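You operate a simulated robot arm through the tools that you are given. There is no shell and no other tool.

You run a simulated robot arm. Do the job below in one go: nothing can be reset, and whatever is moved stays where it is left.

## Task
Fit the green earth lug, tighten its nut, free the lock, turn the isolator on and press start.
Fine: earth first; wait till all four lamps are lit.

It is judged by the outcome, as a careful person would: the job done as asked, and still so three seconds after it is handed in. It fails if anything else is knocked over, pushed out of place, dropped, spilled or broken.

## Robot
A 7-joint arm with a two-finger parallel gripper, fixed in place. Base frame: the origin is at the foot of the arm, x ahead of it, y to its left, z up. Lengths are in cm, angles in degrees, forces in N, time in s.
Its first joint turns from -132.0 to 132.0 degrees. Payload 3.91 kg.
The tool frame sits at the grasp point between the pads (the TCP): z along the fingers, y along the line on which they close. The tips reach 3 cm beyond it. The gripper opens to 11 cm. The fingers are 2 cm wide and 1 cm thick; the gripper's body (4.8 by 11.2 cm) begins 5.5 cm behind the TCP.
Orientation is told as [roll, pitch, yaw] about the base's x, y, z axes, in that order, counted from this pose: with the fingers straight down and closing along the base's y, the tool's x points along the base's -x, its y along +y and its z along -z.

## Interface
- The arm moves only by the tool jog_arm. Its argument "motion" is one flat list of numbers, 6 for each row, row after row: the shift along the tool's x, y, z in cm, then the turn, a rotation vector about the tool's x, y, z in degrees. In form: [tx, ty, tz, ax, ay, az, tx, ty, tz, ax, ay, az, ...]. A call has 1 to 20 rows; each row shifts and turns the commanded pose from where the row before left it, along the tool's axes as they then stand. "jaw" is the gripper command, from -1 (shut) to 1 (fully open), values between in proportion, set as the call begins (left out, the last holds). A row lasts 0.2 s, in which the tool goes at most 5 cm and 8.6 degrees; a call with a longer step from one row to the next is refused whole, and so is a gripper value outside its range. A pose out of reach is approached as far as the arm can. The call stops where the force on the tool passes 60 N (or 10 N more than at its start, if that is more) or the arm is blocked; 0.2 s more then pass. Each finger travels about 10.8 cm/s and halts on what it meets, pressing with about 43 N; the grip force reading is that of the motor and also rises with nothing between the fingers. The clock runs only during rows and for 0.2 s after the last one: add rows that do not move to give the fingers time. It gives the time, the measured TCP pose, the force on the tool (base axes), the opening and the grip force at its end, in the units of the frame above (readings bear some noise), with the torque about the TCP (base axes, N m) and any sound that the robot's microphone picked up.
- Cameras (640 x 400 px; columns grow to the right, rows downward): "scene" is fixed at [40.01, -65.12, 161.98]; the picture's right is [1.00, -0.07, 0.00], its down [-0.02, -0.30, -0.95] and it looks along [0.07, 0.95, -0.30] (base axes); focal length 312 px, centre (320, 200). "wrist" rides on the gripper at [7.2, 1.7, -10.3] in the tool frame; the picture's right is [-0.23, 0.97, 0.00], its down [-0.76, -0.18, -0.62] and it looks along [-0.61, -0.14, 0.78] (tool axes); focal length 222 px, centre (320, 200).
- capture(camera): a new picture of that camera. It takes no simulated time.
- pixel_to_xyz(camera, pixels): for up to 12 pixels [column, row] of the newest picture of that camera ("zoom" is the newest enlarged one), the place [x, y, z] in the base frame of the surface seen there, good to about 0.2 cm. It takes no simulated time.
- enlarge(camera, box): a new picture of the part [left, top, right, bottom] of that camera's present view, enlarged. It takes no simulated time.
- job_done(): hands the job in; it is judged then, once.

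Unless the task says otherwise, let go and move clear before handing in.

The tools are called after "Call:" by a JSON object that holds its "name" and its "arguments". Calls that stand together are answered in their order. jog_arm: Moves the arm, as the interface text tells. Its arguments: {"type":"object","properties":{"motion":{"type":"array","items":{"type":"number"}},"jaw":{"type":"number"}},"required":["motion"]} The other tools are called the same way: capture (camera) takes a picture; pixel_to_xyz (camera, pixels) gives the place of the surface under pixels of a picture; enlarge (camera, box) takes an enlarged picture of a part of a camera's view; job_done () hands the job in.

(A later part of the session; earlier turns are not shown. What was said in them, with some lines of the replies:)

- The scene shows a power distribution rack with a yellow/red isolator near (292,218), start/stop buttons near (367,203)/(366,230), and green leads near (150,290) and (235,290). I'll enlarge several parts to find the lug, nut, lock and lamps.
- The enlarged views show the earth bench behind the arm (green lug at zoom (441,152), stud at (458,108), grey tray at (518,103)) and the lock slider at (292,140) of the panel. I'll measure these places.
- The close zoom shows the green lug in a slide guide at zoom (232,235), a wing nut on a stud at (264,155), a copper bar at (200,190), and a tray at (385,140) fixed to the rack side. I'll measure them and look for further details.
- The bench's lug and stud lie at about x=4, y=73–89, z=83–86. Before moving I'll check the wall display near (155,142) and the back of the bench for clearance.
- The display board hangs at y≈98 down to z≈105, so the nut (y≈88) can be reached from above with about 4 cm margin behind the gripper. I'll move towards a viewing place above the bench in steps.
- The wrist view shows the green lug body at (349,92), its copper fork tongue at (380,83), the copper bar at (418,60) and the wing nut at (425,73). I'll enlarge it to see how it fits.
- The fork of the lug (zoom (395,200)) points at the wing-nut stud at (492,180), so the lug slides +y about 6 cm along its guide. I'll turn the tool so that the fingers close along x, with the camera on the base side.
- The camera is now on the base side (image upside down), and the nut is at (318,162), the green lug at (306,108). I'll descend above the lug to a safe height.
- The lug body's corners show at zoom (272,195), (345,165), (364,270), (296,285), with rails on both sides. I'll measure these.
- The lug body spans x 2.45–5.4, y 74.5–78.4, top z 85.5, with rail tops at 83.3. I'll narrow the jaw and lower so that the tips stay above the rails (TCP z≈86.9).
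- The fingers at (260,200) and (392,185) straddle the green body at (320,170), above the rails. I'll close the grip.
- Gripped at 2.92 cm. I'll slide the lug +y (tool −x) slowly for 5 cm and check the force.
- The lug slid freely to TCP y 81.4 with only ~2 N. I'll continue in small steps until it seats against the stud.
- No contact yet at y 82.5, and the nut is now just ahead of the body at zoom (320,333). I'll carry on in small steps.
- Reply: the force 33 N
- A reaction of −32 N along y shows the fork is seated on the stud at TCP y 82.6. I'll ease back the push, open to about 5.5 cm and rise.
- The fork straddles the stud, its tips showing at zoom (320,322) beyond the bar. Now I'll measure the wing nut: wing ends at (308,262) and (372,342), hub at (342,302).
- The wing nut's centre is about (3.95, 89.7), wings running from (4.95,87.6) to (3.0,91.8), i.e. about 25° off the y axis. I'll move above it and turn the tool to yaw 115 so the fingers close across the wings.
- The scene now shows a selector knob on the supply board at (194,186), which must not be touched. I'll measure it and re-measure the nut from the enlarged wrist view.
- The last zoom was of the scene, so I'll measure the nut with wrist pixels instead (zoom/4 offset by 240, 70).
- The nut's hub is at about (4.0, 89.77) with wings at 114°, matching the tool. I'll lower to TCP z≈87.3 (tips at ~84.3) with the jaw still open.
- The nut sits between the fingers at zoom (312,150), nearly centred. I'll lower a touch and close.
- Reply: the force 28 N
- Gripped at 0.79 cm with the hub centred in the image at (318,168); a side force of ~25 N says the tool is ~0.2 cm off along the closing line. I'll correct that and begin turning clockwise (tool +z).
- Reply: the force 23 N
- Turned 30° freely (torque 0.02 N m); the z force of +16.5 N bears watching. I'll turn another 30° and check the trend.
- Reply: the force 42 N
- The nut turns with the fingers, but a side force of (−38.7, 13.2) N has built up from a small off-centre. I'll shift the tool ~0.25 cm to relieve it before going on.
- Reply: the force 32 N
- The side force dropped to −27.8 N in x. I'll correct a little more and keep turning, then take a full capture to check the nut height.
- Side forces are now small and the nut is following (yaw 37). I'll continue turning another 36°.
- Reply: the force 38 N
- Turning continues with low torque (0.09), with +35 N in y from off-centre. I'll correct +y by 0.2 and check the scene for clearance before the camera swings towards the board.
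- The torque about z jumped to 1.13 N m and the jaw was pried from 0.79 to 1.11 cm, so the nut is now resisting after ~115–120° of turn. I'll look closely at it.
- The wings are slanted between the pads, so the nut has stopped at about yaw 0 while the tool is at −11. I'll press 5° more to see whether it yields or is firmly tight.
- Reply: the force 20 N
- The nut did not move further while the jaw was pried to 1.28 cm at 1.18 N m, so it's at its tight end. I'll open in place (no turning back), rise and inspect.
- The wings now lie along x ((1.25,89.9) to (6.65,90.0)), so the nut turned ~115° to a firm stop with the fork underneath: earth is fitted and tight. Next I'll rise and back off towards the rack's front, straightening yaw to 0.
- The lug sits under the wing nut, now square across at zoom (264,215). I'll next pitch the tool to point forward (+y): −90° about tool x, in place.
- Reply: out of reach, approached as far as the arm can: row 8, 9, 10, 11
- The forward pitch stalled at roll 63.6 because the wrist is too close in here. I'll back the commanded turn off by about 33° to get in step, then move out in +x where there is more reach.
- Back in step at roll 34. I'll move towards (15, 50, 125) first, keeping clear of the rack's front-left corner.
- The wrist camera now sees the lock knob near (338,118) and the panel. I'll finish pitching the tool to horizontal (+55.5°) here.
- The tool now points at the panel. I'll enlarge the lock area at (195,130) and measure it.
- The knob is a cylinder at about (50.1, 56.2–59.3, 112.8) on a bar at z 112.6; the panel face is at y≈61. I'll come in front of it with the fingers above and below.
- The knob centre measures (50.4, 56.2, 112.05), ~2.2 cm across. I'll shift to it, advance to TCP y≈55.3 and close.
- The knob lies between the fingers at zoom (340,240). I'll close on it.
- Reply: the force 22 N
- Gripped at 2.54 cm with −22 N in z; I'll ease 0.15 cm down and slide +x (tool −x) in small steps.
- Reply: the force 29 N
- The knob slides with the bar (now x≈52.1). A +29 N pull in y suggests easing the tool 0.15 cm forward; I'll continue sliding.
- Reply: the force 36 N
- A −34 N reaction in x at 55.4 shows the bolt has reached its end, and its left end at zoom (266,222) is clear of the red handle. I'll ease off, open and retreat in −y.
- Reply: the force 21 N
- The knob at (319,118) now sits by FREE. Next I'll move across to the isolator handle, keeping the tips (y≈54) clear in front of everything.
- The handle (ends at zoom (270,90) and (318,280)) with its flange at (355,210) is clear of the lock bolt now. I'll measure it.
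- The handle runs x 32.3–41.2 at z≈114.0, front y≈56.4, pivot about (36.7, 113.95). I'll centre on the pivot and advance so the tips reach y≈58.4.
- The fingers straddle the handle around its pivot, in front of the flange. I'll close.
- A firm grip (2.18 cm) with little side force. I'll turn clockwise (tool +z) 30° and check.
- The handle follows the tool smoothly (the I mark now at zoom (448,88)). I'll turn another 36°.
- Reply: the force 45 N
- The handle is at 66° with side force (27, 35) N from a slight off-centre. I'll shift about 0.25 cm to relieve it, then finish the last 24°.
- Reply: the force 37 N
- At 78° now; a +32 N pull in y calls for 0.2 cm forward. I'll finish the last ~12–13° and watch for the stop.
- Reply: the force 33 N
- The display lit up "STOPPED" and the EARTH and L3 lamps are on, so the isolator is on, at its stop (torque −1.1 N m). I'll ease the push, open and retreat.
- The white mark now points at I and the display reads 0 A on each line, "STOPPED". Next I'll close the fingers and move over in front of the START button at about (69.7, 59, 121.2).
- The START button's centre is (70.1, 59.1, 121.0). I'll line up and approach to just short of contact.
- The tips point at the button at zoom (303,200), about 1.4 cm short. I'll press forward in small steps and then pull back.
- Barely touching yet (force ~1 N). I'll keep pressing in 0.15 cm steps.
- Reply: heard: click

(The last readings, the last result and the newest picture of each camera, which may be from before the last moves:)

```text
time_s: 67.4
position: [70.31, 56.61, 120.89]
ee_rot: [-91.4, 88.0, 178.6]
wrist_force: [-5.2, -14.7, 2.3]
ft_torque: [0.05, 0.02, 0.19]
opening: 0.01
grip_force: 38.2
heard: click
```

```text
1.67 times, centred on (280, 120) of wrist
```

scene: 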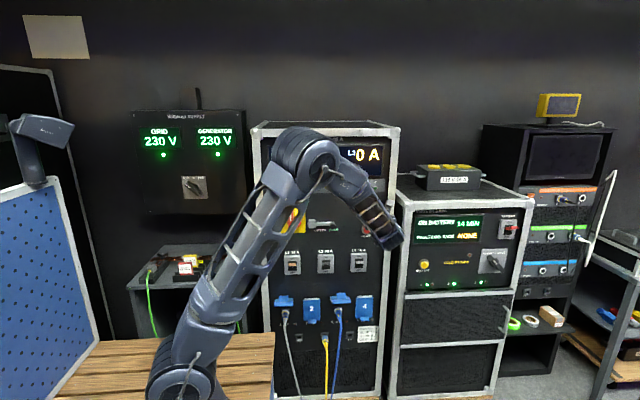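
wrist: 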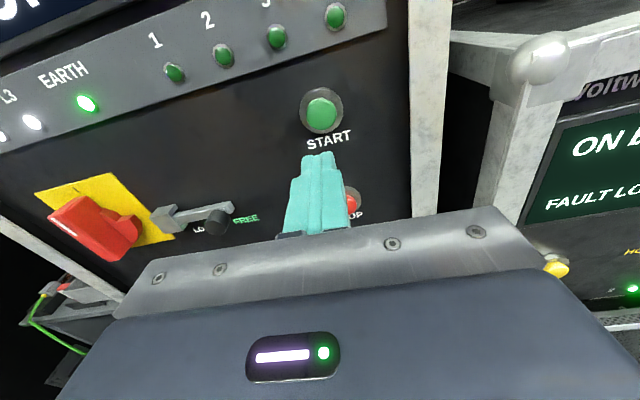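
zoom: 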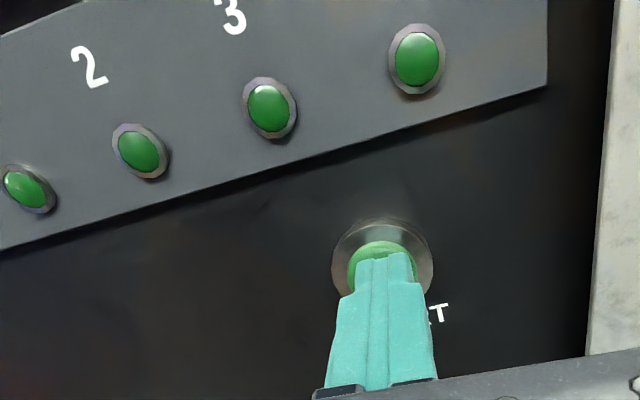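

A click was heard at −14.7 N: the START button was pressed. I'll back off and watch the lamps.

Call:
{"name": "jog_arm", "arguments": {"motion": [0, 0, -0.5, 0, 0, 0, 0, 0, -1, 0, 0, 0, 0, 0, -1.5, 0, 0, 0, 0, 0, -1.5, 0, 0, 0, 0, 0, -1.5, 0, 0, 0, 0, 0, -1.5, 0, 0, 0]}}

Call:
{"name": "capture", "arguments": {"camera": "wrist"}}

Call:
{"name": "capture", "arguments": {"camera": "scene"}}

```text
time_s: 68.8
position: [70.27, 49.22, 120.92]
ee_rot: [-91.6, 87.9, 178.7]
wrist_force: [0.5, -0.3, -0.3]
ft_torque: [0.01, -0.05, 0.02]
opening: 0.0
grip_force: 37.4
```

```text
taken
```

wrist: 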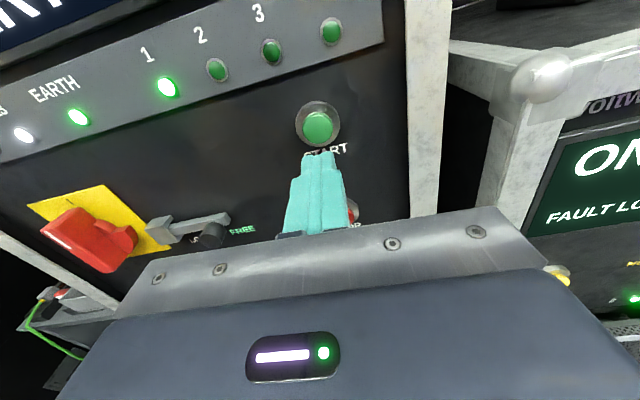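

```text
taken
```

scene: 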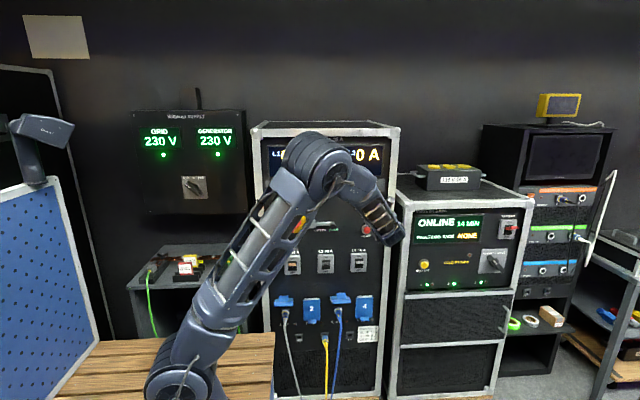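

Lamp 1 at (166,86) is lit and the UPS shows ONLINE; the sequence is running. I'll wait about 4 s without moving.

Call:
{"name": "jog_arm", "arguments": {"motion": [0, 0, 0, 0, 0, 0, 0, 0, 0, 0, 0, 0, 0, 0, 0, 0, 0, 0, 0, 0, 0, 0, 0, 0, 0, 0, 0, 0, 0, 0, 0, 0, 0, 0, 0, 0, 0, 0, 0, 0, 0, 0, 0, 0, 0, 0, 0, 0, 0, 0, 0, 0, 0, 0, 0, 0, 0, 0, 0, 0, 0, 0, 0, 0, 0, 0, 0, 0, 0, 0, 0, 0, 0, 0, 0, 0, 0, 0, 0, 0, 0, 0, 0, 0, 0, 0, 0, 0, 0, 0, 0, 0, 0, 0, 0, 0, 0, 0, 0, 0, 0, 0, 0, 0, 0, 0, 0, 0, 0, 0, 0, 0, 0, 0, 0, 0, 0, 0, 0, 0]}}

Call:
{"name": "capture", "arguments": {"camera": "wrist"}}

Call:
{"name": "enlarge", "arguments": {"camera": "scene", "box": [250, 120, 550, 280]}}

```text
time_s: 73.0
position: [70.34, 49.13, 120.84]
ee_rot: [-91.1, 88.0, 178.9]
wrist_force: [0.0, -0.5, -0.7]
ft_torque: [0.0, 0.0, 0.01]
opening: 0.02
grip_force: 37.0
```

```text
taken
```

wrist: 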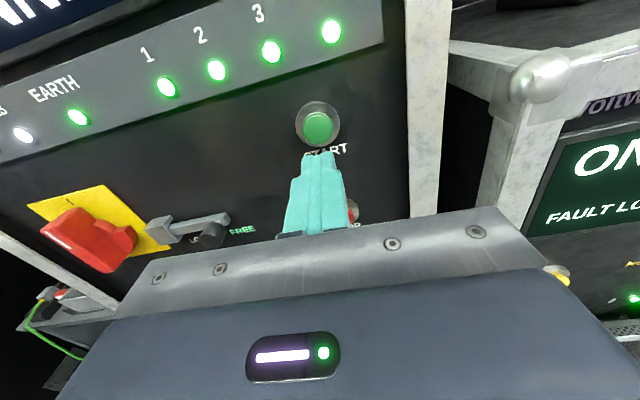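

```text
2.13 times, centred on (400, 200) of scene
```

zoom: 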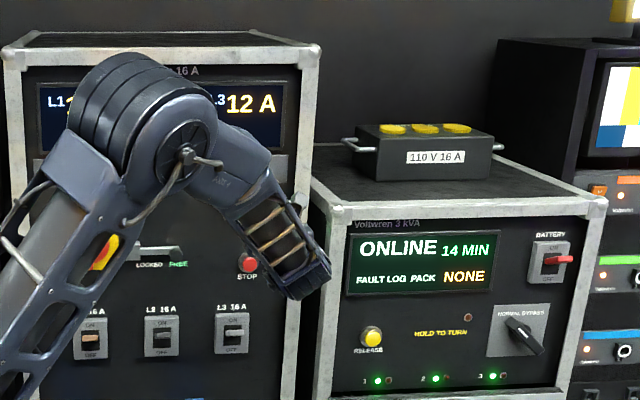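

All four lamps 1–4 ((166,86), (216,70), (271,51), (331,32)) are lit. I'll draw back and to the left to see the display and check that all stays steady.

Call:
{"name": "jog_arm", "arguments": {"motion": [0, 0, -1.5, 0, 0, 0, 0, 0, -1.5, 0, 0, 0, 0.4, -3.5, 0, 0, 0, 0, 0.4, -3.5, 0, 0, 0, 0, 0.4, -3.5, 0, 0, 0, 0, 0.4, -3.5, 0, 0, 0, 0, 0.4, -3.5, 0, 0, 0, 0, 0.4, -3.5, 0, 0, 0, 0, 0, 0, 0, 0, 0, 0]}}

Call:
{"name": "capture", "arguments": {"camera": "scene"}}

Call:
{"name": "capture", "arguments": {"camera": "wrist"}}

Call:
{"name": "enlarge", "arguments": {"camera": "scene", "box": [250, 110, 410, 280]}}

```text
time_s: 75.0
position: [49.48, 46.12, 124.14]
ee_rot: [-90.9, 88.0, 179.2]
wrist_force: [-1.0, 0.8, 0.0]
ft_torque: [0.04, 0.01, 0.01]
opening: 0.0
grip_force: 37.4
```

```text
taken
```

scene: 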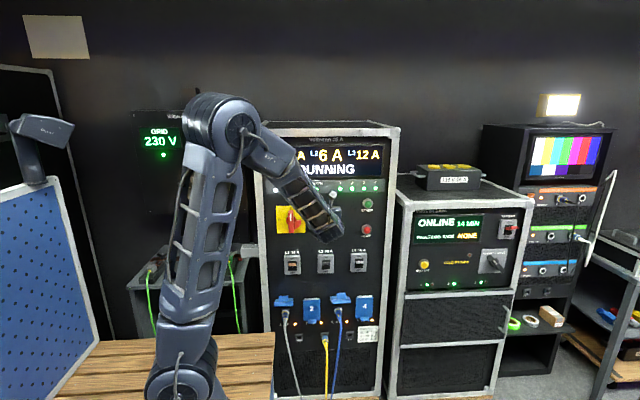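

```text
taken
```

wrist: 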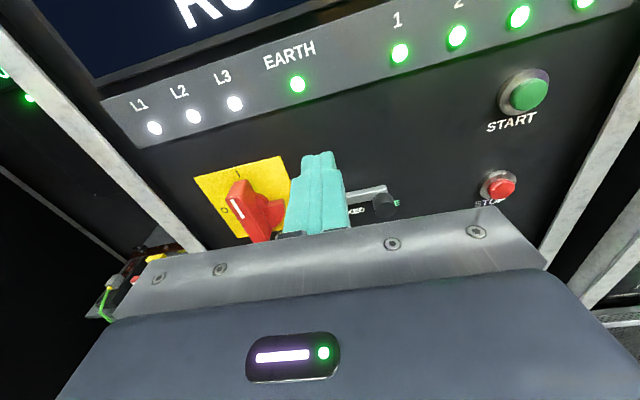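

```text
2.35 times, centred on (330, 195) of scene
```

zoom: 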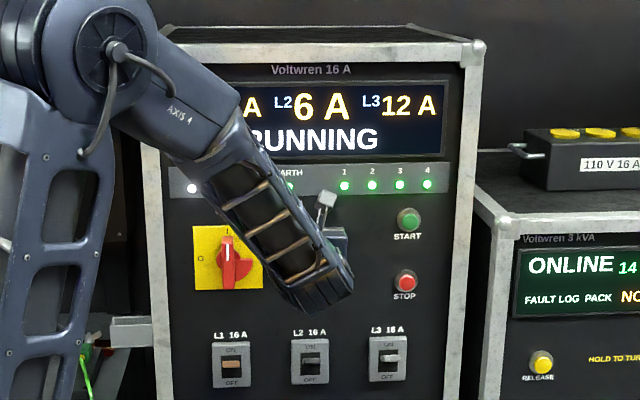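

The panel shows RUNNING with L1–L3, EARTH and 1–4 all lit; arm is clear of the panel. I'll wait a few seconds to be sure it holds, and check the lug again.

Call:
{"name": "jog_arm", "arguments": {"motion": [0, 0, 0, 0, 0, 0, 0, 0, 0, 0, 0, 0, 0, 0, 0, 0, 0, 0, 0, 0, 0, 0, 0, 0, 0, 0, 0, 0, 0, 0, 0, 0, 0, 0, 0, 0, 0, 0, 0, 0, 0, 0, 0, 0, 0, 0, 0, 0, 0, 0, 0, 0, 0, 0, 0, 0, 0, 0, 0, 0, 0, 0, 0, 0, 0, 0, 0, 0, 0, 0, 0, 0, 0, 0, 0, 0, 0, 0, 0, 0, 0, 0, 0, 0, 0, 0, 0, 0, 0, 0, 0, 0, 0, 0, 0, 0, 0, 0, 0, 0, 0, 0, 0, 0, 0, 0, 0, 0, 0, 0, 0, 0, 0, 0, 0, 0, 0, 0, 0, 0]}}

Call:
{"name": "capture", "arguments": {"camera": "scene"}}

Call:
{"name": "capture", "arguments": {"camera": "wrist"}}

Call:
{"name": "enlarge", "arguments": {"camera": "scene", "box": [200, 220, 280, 290]}}

Call:
{"name": "enlarge", "arguments": {"camera": "scene", "box": [250, 280, 410, 400]}}

```text
time_s: 79.2
position: [49.51, 46.17, 124.13]
ee_rot: [-91.1, 87.9, 178.9]
wrist_force: [-0.4, 0.4, -0.2]
ft_torque: [0.03, -0.01, 0.01]
opening: 0.0
grip_force: 37.5
```

```text
taken
```

scene: 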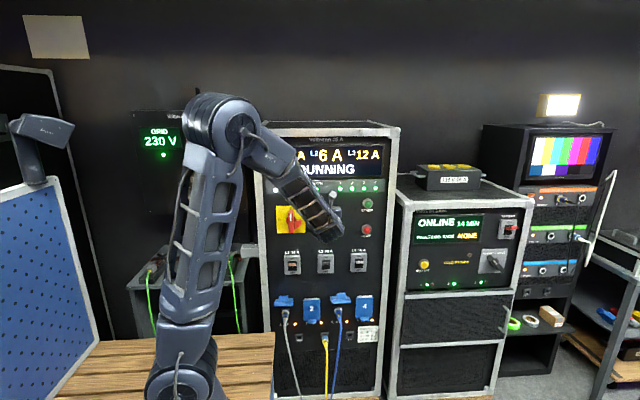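

```text
taken
```

wrist: 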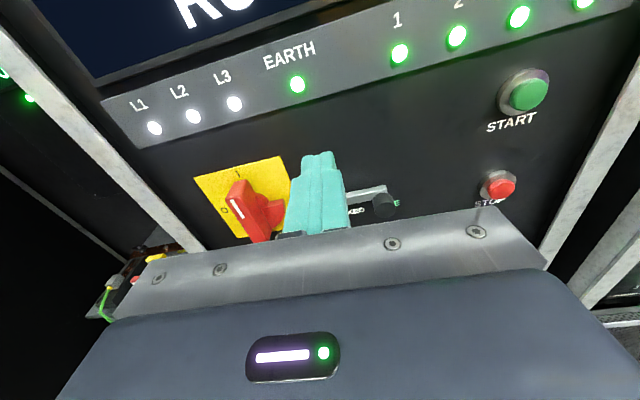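

```text
5.71 times, centred on (240, 255) of scene
```

zoom: 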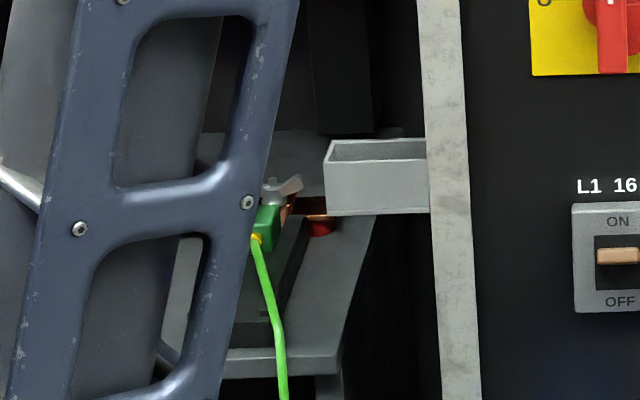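

```text
3.33 times, centred on (330, 340) of scene
```

zoom: 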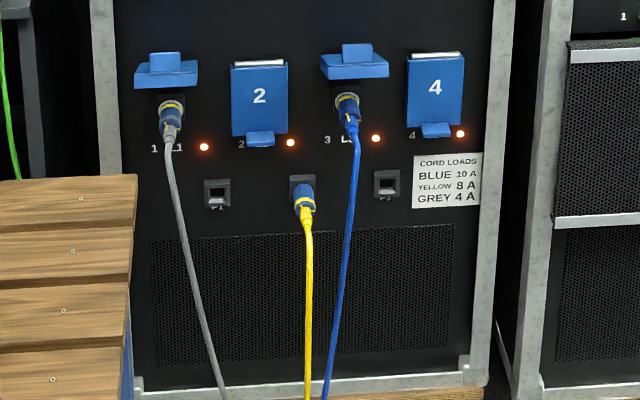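

Everything has stayed steady for 4 s: RUNNING, lamps L1–L3, EARTH and 1–4 all lit. The isolator is at I, the lock is at FREE, the lug is under its tightened nut, and the arm is clear of the panel. I'm handing the job in.

Call:
{"name": "job_done", "arguments": {}}

```text
The job is handed in.
```

The job is done and handed in. The panel shows RUNNING, and all four outlet lamps (1–4) are lit along with EARTH and L1–L3. They held steady for the 4 s I watched before handing in.

- **Earth, done first:** the green lug is seated on its stud. I turned its wing nut about 115° clockwise, until it came to a firm stop at about 1.2 N m.
- **Lock:** the bolt is slid to FREE, against its end stop.
- **Isolator:** the handle points to I. The display and the EARTH lamp came on as it reached that position.
- **Start:** I pressed START once and heard it click, and the four outlet lamps then came on in turn.

The last pictures show nothing else knocked or moved, and the arm was left clear of the panel.
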